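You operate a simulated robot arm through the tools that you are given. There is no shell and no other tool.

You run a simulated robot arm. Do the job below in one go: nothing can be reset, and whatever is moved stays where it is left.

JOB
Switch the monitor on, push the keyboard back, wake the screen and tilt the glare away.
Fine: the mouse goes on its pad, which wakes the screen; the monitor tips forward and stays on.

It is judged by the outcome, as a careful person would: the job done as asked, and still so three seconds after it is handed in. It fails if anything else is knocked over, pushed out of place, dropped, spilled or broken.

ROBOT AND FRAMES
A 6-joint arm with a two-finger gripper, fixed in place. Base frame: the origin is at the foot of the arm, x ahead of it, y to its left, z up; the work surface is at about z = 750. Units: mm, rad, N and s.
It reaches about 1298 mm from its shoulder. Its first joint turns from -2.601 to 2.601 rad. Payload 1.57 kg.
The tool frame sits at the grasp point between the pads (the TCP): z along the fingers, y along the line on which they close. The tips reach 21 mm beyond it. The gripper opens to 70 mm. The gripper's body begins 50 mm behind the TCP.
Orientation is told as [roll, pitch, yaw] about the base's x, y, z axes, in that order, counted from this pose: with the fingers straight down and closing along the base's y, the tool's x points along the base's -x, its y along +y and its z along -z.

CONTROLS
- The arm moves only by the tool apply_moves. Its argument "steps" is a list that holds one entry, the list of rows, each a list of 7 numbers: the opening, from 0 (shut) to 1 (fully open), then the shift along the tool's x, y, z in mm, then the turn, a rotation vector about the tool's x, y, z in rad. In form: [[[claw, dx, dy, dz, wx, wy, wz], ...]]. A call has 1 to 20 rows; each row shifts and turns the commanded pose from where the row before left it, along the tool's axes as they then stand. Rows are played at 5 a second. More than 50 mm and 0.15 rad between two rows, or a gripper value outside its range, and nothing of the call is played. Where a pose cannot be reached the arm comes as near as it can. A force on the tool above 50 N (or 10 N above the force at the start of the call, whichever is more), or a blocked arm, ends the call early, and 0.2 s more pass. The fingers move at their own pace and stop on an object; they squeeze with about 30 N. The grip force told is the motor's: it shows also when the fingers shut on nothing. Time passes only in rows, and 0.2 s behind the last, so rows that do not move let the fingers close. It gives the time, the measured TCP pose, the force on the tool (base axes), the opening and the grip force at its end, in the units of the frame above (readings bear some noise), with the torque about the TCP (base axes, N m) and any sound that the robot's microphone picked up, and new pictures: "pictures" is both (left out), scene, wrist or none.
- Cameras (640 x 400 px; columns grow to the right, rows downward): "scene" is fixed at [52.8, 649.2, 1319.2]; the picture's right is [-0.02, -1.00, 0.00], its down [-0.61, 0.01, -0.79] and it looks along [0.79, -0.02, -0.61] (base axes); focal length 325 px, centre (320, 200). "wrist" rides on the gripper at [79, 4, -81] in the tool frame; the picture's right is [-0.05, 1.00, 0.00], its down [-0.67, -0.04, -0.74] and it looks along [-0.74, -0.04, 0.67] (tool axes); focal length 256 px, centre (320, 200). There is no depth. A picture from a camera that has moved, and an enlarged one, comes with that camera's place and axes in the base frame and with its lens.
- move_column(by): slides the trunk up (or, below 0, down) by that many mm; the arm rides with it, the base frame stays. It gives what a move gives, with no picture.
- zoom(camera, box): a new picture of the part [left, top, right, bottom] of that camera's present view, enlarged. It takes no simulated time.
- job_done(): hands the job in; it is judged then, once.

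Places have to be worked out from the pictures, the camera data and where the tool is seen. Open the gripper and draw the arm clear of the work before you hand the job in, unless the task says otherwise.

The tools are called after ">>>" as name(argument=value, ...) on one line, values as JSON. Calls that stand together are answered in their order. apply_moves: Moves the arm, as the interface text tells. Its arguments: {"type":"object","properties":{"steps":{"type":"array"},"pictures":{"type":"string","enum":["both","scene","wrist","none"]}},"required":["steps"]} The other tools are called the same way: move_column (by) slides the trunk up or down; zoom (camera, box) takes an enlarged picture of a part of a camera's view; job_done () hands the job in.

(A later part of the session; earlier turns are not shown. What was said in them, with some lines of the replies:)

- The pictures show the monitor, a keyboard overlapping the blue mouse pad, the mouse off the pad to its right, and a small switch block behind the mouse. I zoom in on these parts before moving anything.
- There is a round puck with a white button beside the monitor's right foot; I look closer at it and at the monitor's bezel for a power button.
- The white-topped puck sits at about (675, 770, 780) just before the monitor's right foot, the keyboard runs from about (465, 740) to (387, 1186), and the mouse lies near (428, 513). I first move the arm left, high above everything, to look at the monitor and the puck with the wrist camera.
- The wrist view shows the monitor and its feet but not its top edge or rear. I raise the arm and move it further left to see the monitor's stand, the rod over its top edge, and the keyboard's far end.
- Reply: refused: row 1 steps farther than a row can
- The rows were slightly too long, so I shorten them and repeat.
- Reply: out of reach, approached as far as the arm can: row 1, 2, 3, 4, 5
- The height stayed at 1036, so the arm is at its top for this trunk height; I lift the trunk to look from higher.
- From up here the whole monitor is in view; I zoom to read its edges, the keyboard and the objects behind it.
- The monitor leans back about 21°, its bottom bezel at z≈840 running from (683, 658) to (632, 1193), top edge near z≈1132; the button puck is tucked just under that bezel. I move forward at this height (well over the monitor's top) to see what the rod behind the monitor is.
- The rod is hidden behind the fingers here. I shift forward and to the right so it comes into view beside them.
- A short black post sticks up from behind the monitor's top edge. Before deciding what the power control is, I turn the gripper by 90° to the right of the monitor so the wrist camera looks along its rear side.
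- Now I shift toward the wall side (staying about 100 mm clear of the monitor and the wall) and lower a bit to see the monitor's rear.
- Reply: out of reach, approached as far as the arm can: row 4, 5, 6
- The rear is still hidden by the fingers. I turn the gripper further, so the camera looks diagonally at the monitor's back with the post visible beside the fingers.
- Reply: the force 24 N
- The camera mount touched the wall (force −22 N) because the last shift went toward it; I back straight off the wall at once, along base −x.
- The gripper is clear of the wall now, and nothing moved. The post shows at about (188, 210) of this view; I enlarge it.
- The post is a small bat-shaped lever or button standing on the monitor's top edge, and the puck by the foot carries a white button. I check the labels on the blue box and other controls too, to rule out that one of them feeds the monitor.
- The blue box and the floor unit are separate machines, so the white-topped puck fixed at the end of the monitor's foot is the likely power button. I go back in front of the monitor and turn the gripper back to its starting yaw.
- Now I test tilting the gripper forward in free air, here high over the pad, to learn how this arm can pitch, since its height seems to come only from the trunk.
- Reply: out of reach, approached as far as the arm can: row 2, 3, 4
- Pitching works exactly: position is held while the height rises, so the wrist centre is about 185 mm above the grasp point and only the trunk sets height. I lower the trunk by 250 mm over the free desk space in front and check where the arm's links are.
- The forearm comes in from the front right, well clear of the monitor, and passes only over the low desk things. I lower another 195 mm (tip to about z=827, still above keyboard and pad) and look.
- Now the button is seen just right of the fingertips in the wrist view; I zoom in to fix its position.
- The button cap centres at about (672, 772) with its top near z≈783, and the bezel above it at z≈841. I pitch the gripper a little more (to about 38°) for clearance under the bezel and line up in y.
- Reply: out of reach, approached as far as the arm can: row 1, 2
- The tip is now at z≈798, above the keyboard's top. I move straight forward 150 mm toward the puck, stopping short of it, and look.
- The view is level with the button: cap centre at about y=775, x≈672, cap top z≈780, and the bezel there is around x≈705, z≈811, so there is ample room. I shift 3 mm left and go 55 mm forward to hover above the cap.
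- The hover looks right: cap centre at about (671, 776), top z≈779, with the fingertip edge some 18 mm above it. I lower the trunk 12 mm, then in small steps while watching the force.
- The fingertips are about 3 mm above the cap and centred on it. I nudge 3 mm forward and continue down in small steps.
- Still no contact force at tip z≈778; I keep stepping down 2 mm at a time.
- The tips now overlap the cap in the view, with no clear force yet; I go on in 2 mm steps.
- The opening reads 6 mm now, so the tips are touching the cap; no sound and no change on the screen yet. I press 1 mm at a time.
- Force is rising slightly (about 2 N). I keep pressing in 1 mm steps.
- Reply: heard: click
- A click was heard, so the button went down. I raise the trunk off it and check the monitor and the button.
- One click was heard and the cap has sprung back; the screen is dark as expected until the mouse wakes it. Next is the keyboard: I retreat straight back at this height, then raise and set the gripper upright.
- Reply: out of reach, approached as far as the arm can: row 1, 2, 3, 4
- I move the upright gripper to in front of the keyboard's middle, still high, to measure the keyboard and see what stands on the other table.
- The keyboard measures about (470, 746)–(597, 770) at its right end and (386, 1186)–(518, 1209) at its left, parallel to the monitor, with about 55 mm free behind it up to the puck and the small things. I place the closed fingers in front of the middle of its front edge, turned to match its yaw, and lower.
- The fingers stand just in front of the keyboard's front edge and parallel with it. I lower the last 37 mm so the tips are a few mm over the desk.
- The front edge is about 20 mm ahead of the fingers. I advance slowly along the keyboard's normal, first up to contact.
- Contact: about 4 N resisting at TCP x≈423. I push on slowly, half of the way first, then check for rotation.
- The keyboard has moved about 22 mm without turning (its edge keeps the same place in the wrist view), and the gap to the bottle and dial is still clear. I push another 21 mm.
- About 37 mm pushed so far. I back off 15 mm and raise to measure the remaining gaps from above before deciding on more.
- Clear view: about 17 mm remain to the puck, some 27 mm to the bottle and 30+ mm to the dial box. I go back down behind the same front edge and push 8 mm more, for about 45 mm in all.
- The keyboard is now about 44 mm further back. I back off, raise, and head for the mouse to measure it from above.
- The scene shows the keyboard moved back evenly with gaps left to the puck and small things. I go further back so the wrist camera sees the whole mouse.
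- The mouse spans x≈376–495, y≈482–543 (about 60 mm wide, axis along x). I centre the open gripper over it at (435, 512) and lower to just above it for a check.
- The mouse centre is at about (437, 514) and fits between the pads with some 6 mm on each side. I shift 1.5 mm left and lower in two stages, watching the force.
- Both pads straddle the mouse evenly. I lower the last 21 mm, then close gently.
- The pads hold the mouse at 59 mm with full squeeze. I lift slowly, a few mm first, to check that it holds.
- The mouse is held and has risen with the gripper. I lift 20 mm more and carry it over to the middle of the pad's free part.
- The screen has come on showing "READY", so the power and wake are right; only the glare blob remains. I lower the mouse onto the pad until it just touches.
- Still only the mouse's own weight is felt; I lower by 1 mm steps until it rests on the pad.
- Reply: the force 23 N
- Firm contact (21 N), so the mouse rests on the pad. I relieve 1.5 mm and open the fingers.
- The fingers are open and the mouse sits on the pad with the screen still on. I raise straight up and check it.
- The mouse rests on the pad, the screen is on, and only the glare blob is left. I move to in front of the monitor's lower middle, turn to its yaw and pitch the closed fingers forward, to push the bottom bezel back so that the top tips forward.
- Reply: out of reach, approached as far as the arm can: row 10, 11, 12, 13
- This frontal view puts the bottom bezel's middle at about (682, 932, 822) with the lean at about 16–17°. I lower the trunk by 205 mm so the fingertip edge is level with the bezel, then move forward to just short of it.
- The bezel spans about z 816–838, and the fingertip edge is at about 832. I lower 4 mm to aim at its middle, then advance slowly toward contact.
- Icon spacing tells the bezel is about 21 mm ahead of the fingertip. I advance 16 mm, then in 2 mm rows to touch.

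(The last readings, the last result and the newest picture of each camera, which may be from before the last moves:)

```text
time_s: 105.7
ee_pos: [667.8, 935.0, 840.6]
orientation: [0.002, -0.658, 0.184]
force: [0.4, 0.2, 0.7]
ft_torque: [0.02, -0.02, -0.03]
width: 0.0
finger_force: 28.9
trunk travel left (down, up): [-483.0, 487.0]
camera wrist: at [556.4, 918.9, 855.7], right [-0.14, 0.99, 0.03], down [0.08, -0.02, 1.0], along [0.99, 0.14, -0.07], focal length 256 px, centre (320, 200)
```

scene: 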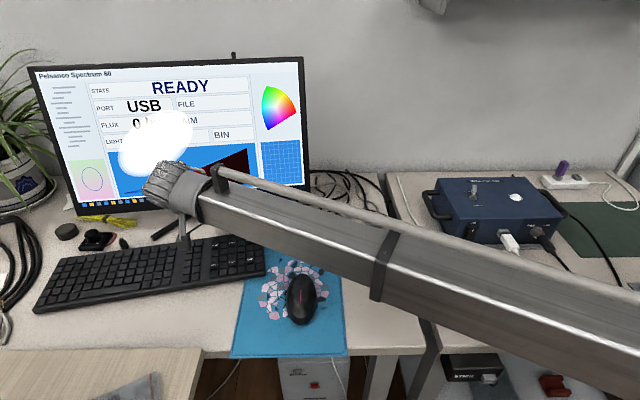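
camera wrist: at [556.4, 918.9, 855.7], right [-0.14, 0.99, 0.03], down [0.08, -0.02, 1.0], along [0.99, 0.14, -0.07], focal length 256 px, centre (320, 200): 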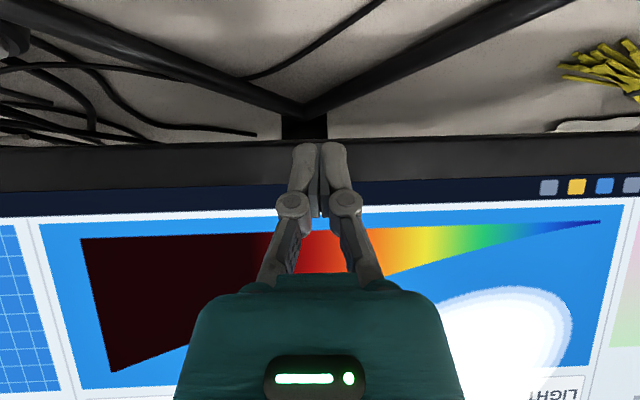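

The bezel is still about 10 mm ahead by the icon spacing. I go on in 2 mm rows.

>>> apply_moves(steps=[[[0, -1.58, 0, 1.23, 0, 0, 0], [0, -1.58, 0, 1.23, 0, 0, 0], [0, -1.58, 0, 1.23, 0, 0, 0]]], pictures="none")

>>> apply_moves(steps=[[[0, -1.58, 0, 1.23, 0, 0, 0], [0, -1.58, 0, 1.23, 0, 0, 0]]], pictures="wrist")

```text
time_s: 106.5
ee_pos: [673.6, 937.9, 841.1]
orientation: [0.001, -0.658, 0.184]
force: [0.7, 0.7, -0.1]
ft_torque: [-0.04, 0.0, -0.01]
width: 0.1
finger_force: 28.5
trunk travel left (down, up): [-483.0, 487.0]
```

```text
time_s: 107.1
ee_pos: [677.5, 936.9, 841.0]
orientation: [0.002, -0.658, 0.184]
force: [-4.1, 0.1, -1.8]
ft_torque: [0.0, 0.12, -0.02]
width: 0.0
finger_force: 28.6
trunk travel left (down, up): [-483.0, 487.0]
camera wrist: at [565.5, 921.3, 855.8], right [-0.14, 0.99, 0.03], down [0.08, -0.02, 1.0], along [0.99, 0.14, -0.07], focal length 256 px, centre (320, 200)
```

wrist: 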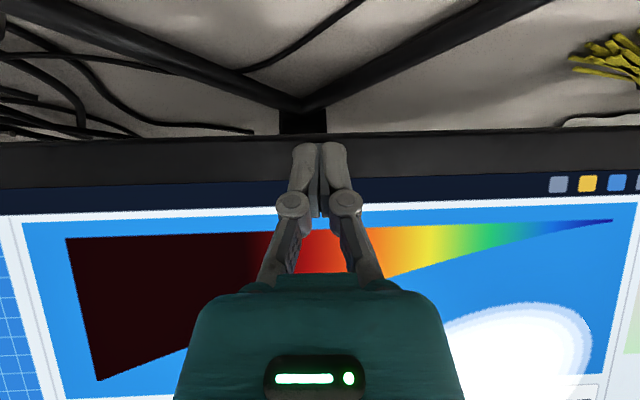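

Contact: 4 N back on the tool. I push on slowly and watch whether the screen tilts (and the foot stays put).

>>> apply_moves(steps=[[[0, -1.58, 0, 1.23, 0, 0, 0], [0, -1.58, 0, 1.23, 0, 0, 0], [0, -1.58, 0, 1.23, 0, 0, 0]]])

>>> zoom(camera="scene", box=[20, 40, 330, 240])

```text
time_s: 107.9
ee_pos: [683.2, 938.9, 839.9]
orientation: [0.003, -0.661, 0.183]
force: [-4.4, -0.9, 0.1]
ft_torque: [-0.03, 0.05, -0.05]
width: 0.0
finger_force: 29.0
trunk travel left (down, up): [-483.0, 487.0]
camera wrist: at [571.5, 922.1, 855.7], right [-0.14, 0.99, 0.03], down [0.08, -0.02, 1.0], along [0.99, 0.14, -0.07], focal length 256 px, centre (320, 200)
```

scene: 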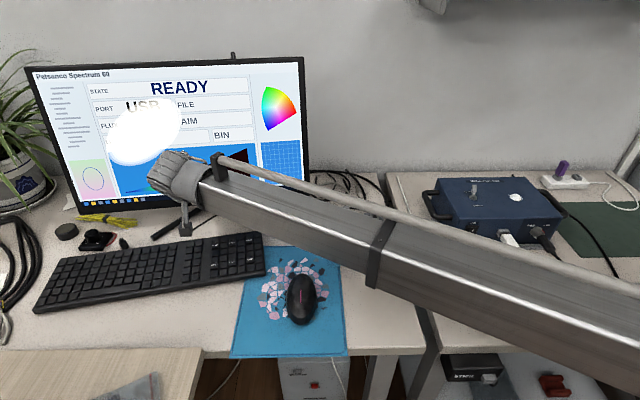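
wrist: 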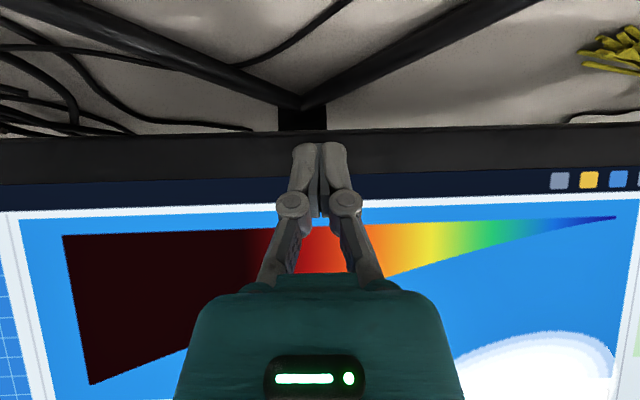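

```text
2.00 times, centred on (175, 140) of scene
camera zoom: at [52.8, 649.2, 1319.2], right [-0.02, -1.0, 0.0], down [-0.61, 0.01, -0.79], along [0.79, -0.02, -0.61], focal length 650 px, centre (610, 320)
```

zoom: 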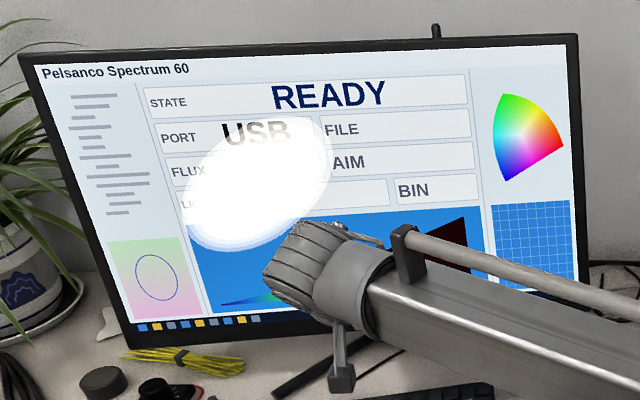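

The screen tilts easily at about 4 N, the feet stay in place and the glare has started to climb. I keep pushing in steps of about 10 mm.

>>> apply_moves(steps=[[[0, -1.58, 0, 1.23, 0, 0, 0], [0, -1.58, 0, 1.23, 0, 0, 0], [0, -1.58, 0, 1.23, 0, 0, 0], [0, -1.58, 0, 1.23, 0, 0, 0], [0, -1.58, 0, 1.23, 0, 0, 0]]])

>>> zoom(camera="scene", box=[20, 40, 330, 240])

```text
time_s: 109.1
ee_pos: [694.7, 941.8, 841.6]
orientation: [0.003, -0.66, 0.182]
force: [-4.3, -1.2, -0.9]
ft_torque: [-0.01, 0.08, -0.02]
width: 0.3
finger_force: 28.5
trunk travel left (down, up): [-483.0, 487.0]
camera wrist: at [581.6, 924.2, 855.8], right [-0.14, 0.99, 0.03], down [0.08, -0.02, 1.0], along [0.99, 0.14, -0.07], focal length 256 px, centre (320, 200)
```

scene: 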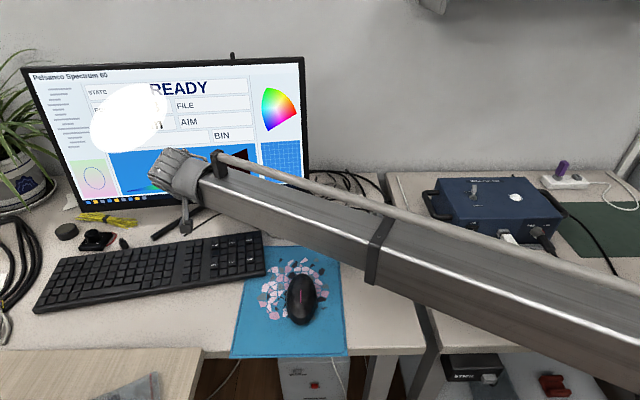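
wrist: 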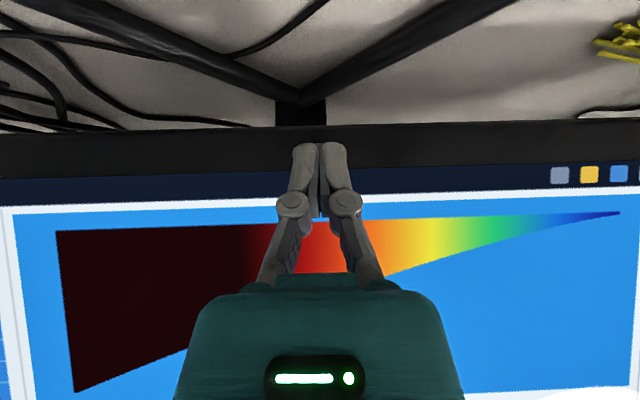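

```text
2.00 times, centred on (175, 140) of scene
camera zoom: at [52.8, 649.2, 1319.2], right [-0.02, -1.0, 0.0], down [-0.61, 0.01, -0.79], along [0.79, -0.02, -0.61], focal length 650 px, centre (610, 320)
```

zoom: 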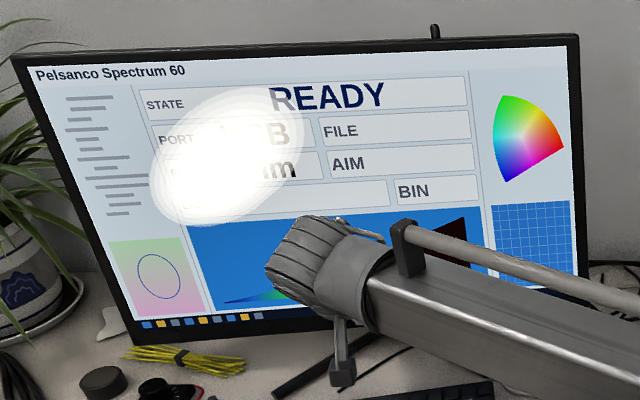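

The glare moves up and left as the screen tips. I keep going in 10–12 mm steps, force still low.

>>> apply_moves(steps=[[[0, -1.58, 0, 1.23, 0, 0, 0], [0, -1.58, 0, 1.23, 0, 0, 0], [0, -1.58, 0, 1.23, 0, 0, 0], [0, -1.58, 0, 1.23, 0, 0, 0], [0, -1.58, 0, 1.23, 0, 0, 0], [0, -1.58, 0, 1.23, 0, 0, 0]]])

>>> zoom(camera="scene", box=[20, 40, 330, 240])

```text
time_s: 110.5
ee_pos: [703.6, 943.4, 840.8]
orientation: [0.002, -0.66, 0.184]
force: [-3.5, -0.8, -1.9]
ft_torque: [0.03, 0.07, -0.02]
width: 0.1
finger_force: 28.4
trunk travel left (down, up): [-483.0, 487.0]
camera wrist: at [593.6, 926.2, 855.7], right [-0.14, 0.99, 0.03], down [0.08, -0.02, 1.0], along [0.99, 0.14, -0.07], focal length 256 px, centre (320, 200)
```

scene: 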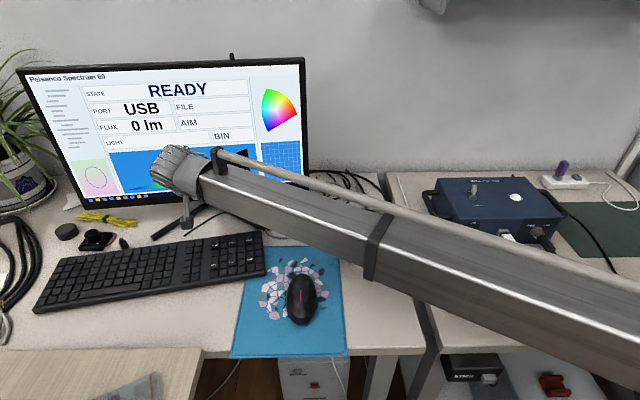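
wrist: 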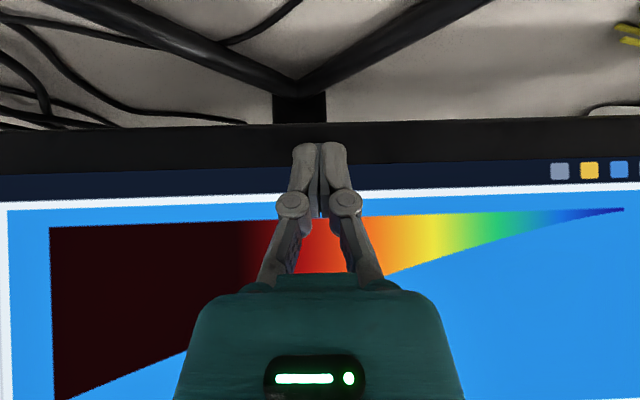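

```text
2.00 times, centred on (175, 140) of scene
camera zoom: at [52.8, 649.2, 1319.2], right [-0.02, -1.0, 0.0], down [-0.61, 0.01, -0.79], along [0.79, -0.02, -0.61], focal length 650 px, centre (610, 320)
```

zoom: 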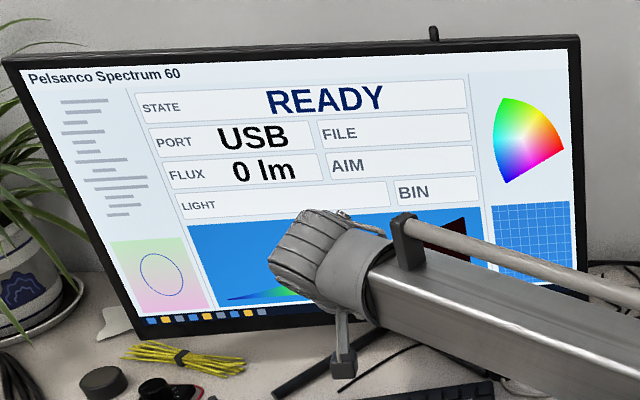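

The glare is gone from the screen. I push 6 mm more for margin, then back away and check that the tilt stays.

>>> apply_moves(steps=[[[0, -1.58, 0, 1.23, 0, 0, 0], [0, -1.58, 0, 1.23, 0, 0, 0], [0, -1.58, 0, 1.23, 0, 0, 0]]], pictures="none")

>>> apply_moves(steps=[[[0, 3.95, 0, -3.07, 0, 0, 0], [0, 7.9, 0, -6.13, 0, 0, 0], [0, 15.8, 0, -12.3, 0, 0, 0], [0, 23.7, 0, -18.4, 0, 0, 0], [0, 23.7, 0, -18.4, 0, 0, 0], [0, 0, 0, 0, 0, 0, 0]]])

>>> zoom(camera="scene", box=[20, 40, 330, 240])

```text
time_s: 111.3
ee_pos: [712.2, 945.3, 841.3]
orientation: [0.004, -0.66, 0.181]
force: [-3.7, -2.0, -1.5]
ft_torque: [-0.01, 0.1, -0.03]
width: 0.0
finger_force: 28.9
trunk travel left (down, up): [-483.0, 487.0]
```

```text
time_s: 112.7
ee_pos: [618.8, 927.5, 841.8]
orientation: [0.001, -0.658, 0.182]
force: [0.3, -0.8, 0.0]
ft_torque: [-0.01, 0.01, 0.0]
width: 0.0
finger_force: 28.2
trunk travel left (down, up): [-483.0, 487.0]
camera wrist: at [505.6, 910.2, 855.8], right [-0.14, 0.99, 0.03], down [0.08, -0.02, 1.0], along [0.99, 0.14, -0.07], focal length 256 px, centre (320, 200)
```

scene: 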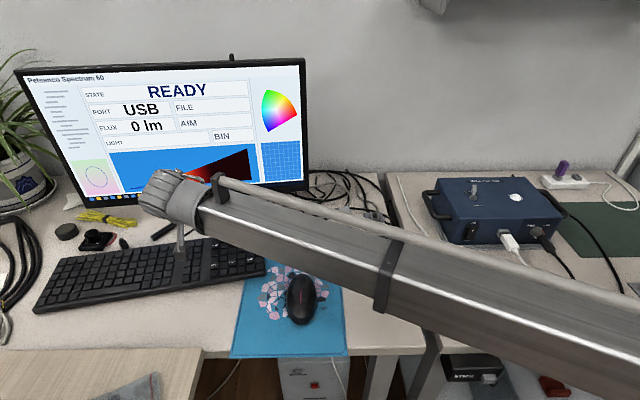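
wrist: 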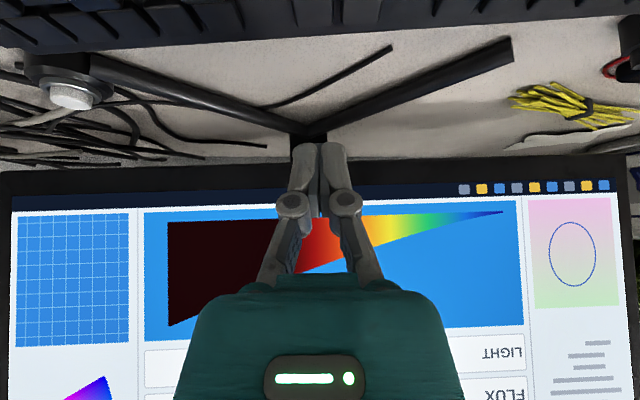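

```text
2.00 times, centred on (175, 140) of scene
camera zoom: at [52.8, 649.2, 1319.2], right [-0.02, -1.0, 0.0], down [-0.61, 0.01, -0.79], along [0.79, -0.02, -0.61], focal length 650 px, centre (610, 320)
```

zoom: 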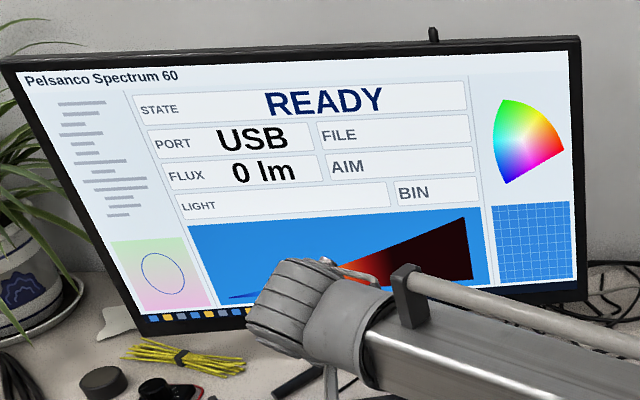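

The tilt holds with the glare gone and the screen on. I draw the arm back and up, clear of the work.

>>> apply_moves(steps=[[[0, 31.6, 0, -24.5, 0, 0, 0], [0, 31.6, 0, -24.5, 0, 0, 0], [0, 31.6, 0, -24.5, 0, 0, 0], [0, 0, 0, 0, 0, 0, 0]]], pictures="none")

>>> move_column(by=240)

>>> apply_moves(steps=[[[0, 0, 0, 0, 0, 0.13, 0], [0, 0, 0, 0, 0, 0.13, 0], [0, 0, 0, 0, 0, 0.13, 0], [0, 0, 0, 0, 0, 0.13, 0], [0, 0, 0, 0, 0, 0.14, 0], [0.5, 0, 0, 0, 0, 0, 0.09], [1, 0, 0, 0, 0, 0, 0.09], [1, 25, -40, 0, 0, 0, 0], [1, 25, -40, 0, 0, 0, 0], [1, 0, 0, 0, 0, 0, 0]]])

>>> zoom(camera="wrist", box=[100, 0, 420, 200])

```text
time_s: 113.7
ee_pos: [500.0, 904.8, 839.7]
orientation: [0.001, -0.66, 0.184]
force: [0.2, -0.2, 0.1]
ft_torque: [-0.02, -0.01, 0.03]
width: 0.0
finger_force: 28.5
trunk travel left (down, up): [-483.0, 487.0]
```

```text
time_s: 116.2
ee_pos: [500.0, 904.5, 1079.5]
orientation: [0.0, -0.658, 0.183]
force: [-0.1, 0.4, 0.6]
ft_torque: [0.0, 0.05, 0.0]
width: 0.0
finger_force: 28.8
trunk travel left (down, up): [-723.0, 247.0]
```

```text
time_s: 118.4
ee_pos: [450.5, 823.6, 1041.3]
orientation: [0.001, 0.002, 0.003]
force: [-0.1, -0.3, -0.2]
ft_torque: [-0.02, 0.01, 0.01]
width: 70.1
finger_force: 0.0
out of reach, approached as far as the arm can: row 1, 2, 3, 4
trunk travel left (down, up): [-723.0, 247.0]
camera wrist: at [370.7, 827.7, 1122.4], right [0.05, 1.0, 0.0], down [0.67, -0.03, 0.74], along [0.74, -0.04, -0.67], focal length 256 px, centre (320, 200)
```

scene: 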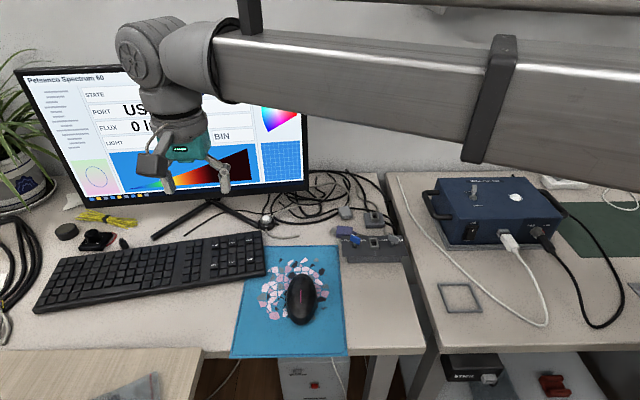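
wrist: 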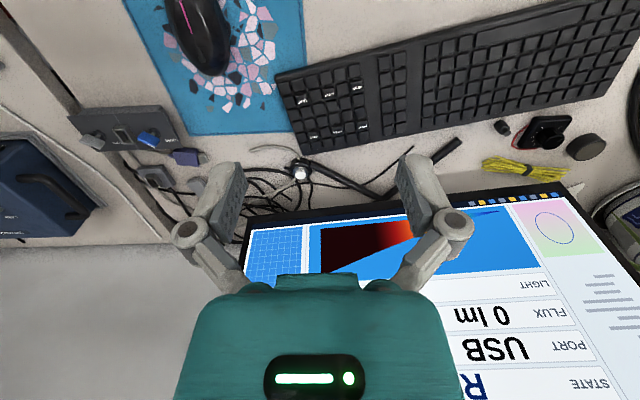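

```text
2.00 times, centred on (260, 100) of wrist
camera zoom: at [370.7, 827.7, 1122.4], right [0.05, 1.0, 0.0], down [0.67, -0.03, 0.74], along [0.74, -0.04, -0.67], focal length 512 px, centre (440, 400)
```

zoom: 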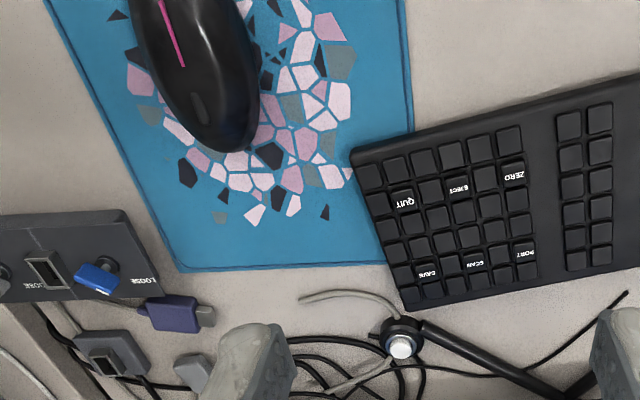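

Everything is in place: screen on and glare-free, mouse on the pad, keyboard back with a gap left to the button puck. I return the open gripper to about its starting position, clear of the work, for a last check.

>>> apply_moves(steps=[[[1, 6, -45, 0, 0, 0, 0], [1, 6, -45, 0, 0, 0, 0], [1, 6, -45, 0, 0, 0, 0], [1, 6, -45, 0, 0, 0, 0], [1, 6, -45, 0, 0, 0, 0], [1, 6, -45, 0, 0, 0, 0], [1, 6, -45, 0, 0, 0, 0], [1, 0, 0, 0, 0, 0, 0], [1, 0, 0, 0, 0, 0, 0]]])

>>> zoom(camera="scene", box=[0, 40, 360, 265])

>>> zoom(camera="scene", box=[20, 190, 420, 400])

```text
time_s: 120.4
ee_pos: [410.7, 510.1, 1042.1]
orientation: [0.001, 0.002, 0.004]
force: [0.6, -0.1, 0.4]
ft_torque: [0.03, -0.03, 0.02]
width: 70.1
finger_force: 0.0
trunk travel left (down, up): [-723.0, 247.0]
camera wrist: at [330.8, 513.3, 1122.4], right [0.05, 1.0, 0.0], down [0.67, -0.03, 0.74], along [0.74, -0.04, -0.67], focal length 256 px, centre (320, 200)
```

scene: 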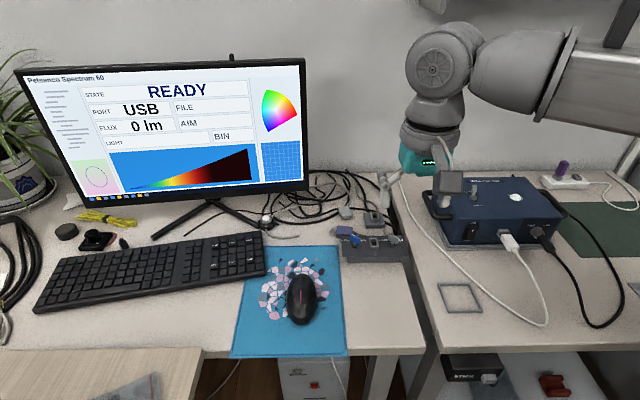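
wrist: 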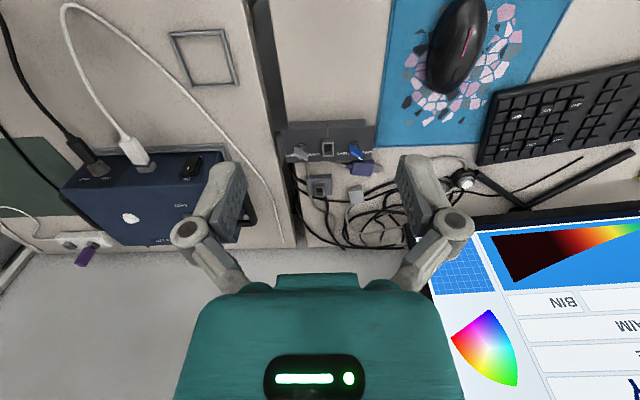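

```text
1.78 times, centred on (180, 152) of scene
camera zoom: at [52.8, 649.2, 1319.2], right [-0.02, -1.0, 0.0], down [-0.61, 0.01, -0.79], along [0.79, -0.02, -0.61], focal length 578 px, centre (569, 284)
```

zoom: 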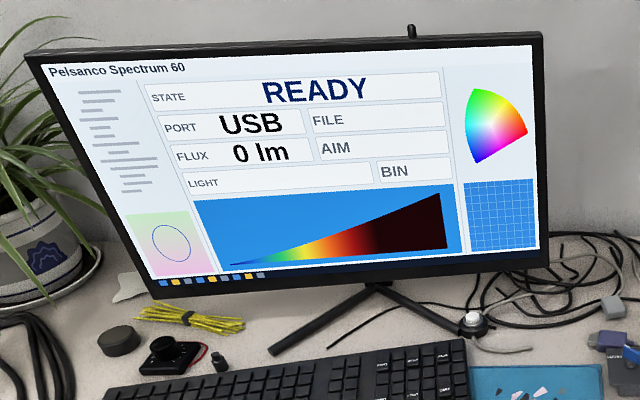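

```text
1.60 times, centred on (220, 295) of scene
camera zoom: at [52.8, 649.2, 1319.2], right [-0.02, -1.0, 0.0], down [-0.61, 0.01, -0.79], along [0.79, -0.02, -0.61], focal length 520 px, centre (480, 48)
```

zoom: 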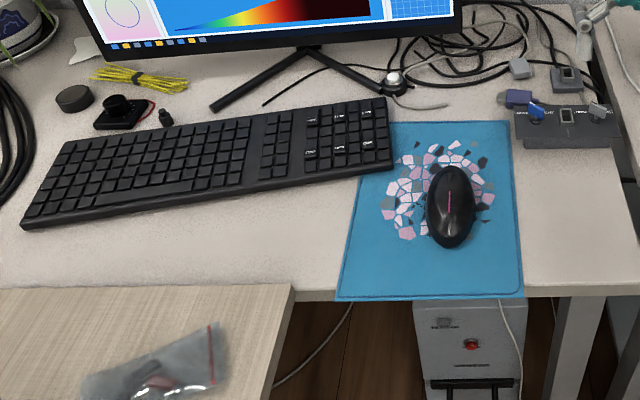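

The last pictures show the screen on ("READY") with no glare and the monitor tipped forward. The keyboard is back, the mouse is on its pad, nothing else has moved, and the gripper is open and clear, so I hand the job in.

>>> job_done()

```text
The job is handed in.
```

The job is done and handed in; I have not been told how it was judged.

- **Monitor power:** I pressed the white button on the puck at the monitor's right foot once and heard a click. The screen later came up showing "READY".
- **Keyboard:** it is about 44 mm further back, pushed straight without turning. About 10 mm is left before the button puck. Its right end still lies over the corner of the pad, because the puck blocks it from going further.
- **Mouse:** it sits near the middle of the pad's free part. The screen woke as the mouse reached the pad.
- **Tilt:** I pushed the bottom edge of the monitor back so the top came forward. The glare left the screen, the tilt held when I let go, and the screen stayed on.

While looking behind the monitor I touched the wall with the camera mount, at about 22 N, and backed off at once. The last pictures show nothing else moved or knocked over. The gripper is open and clear of the desk.
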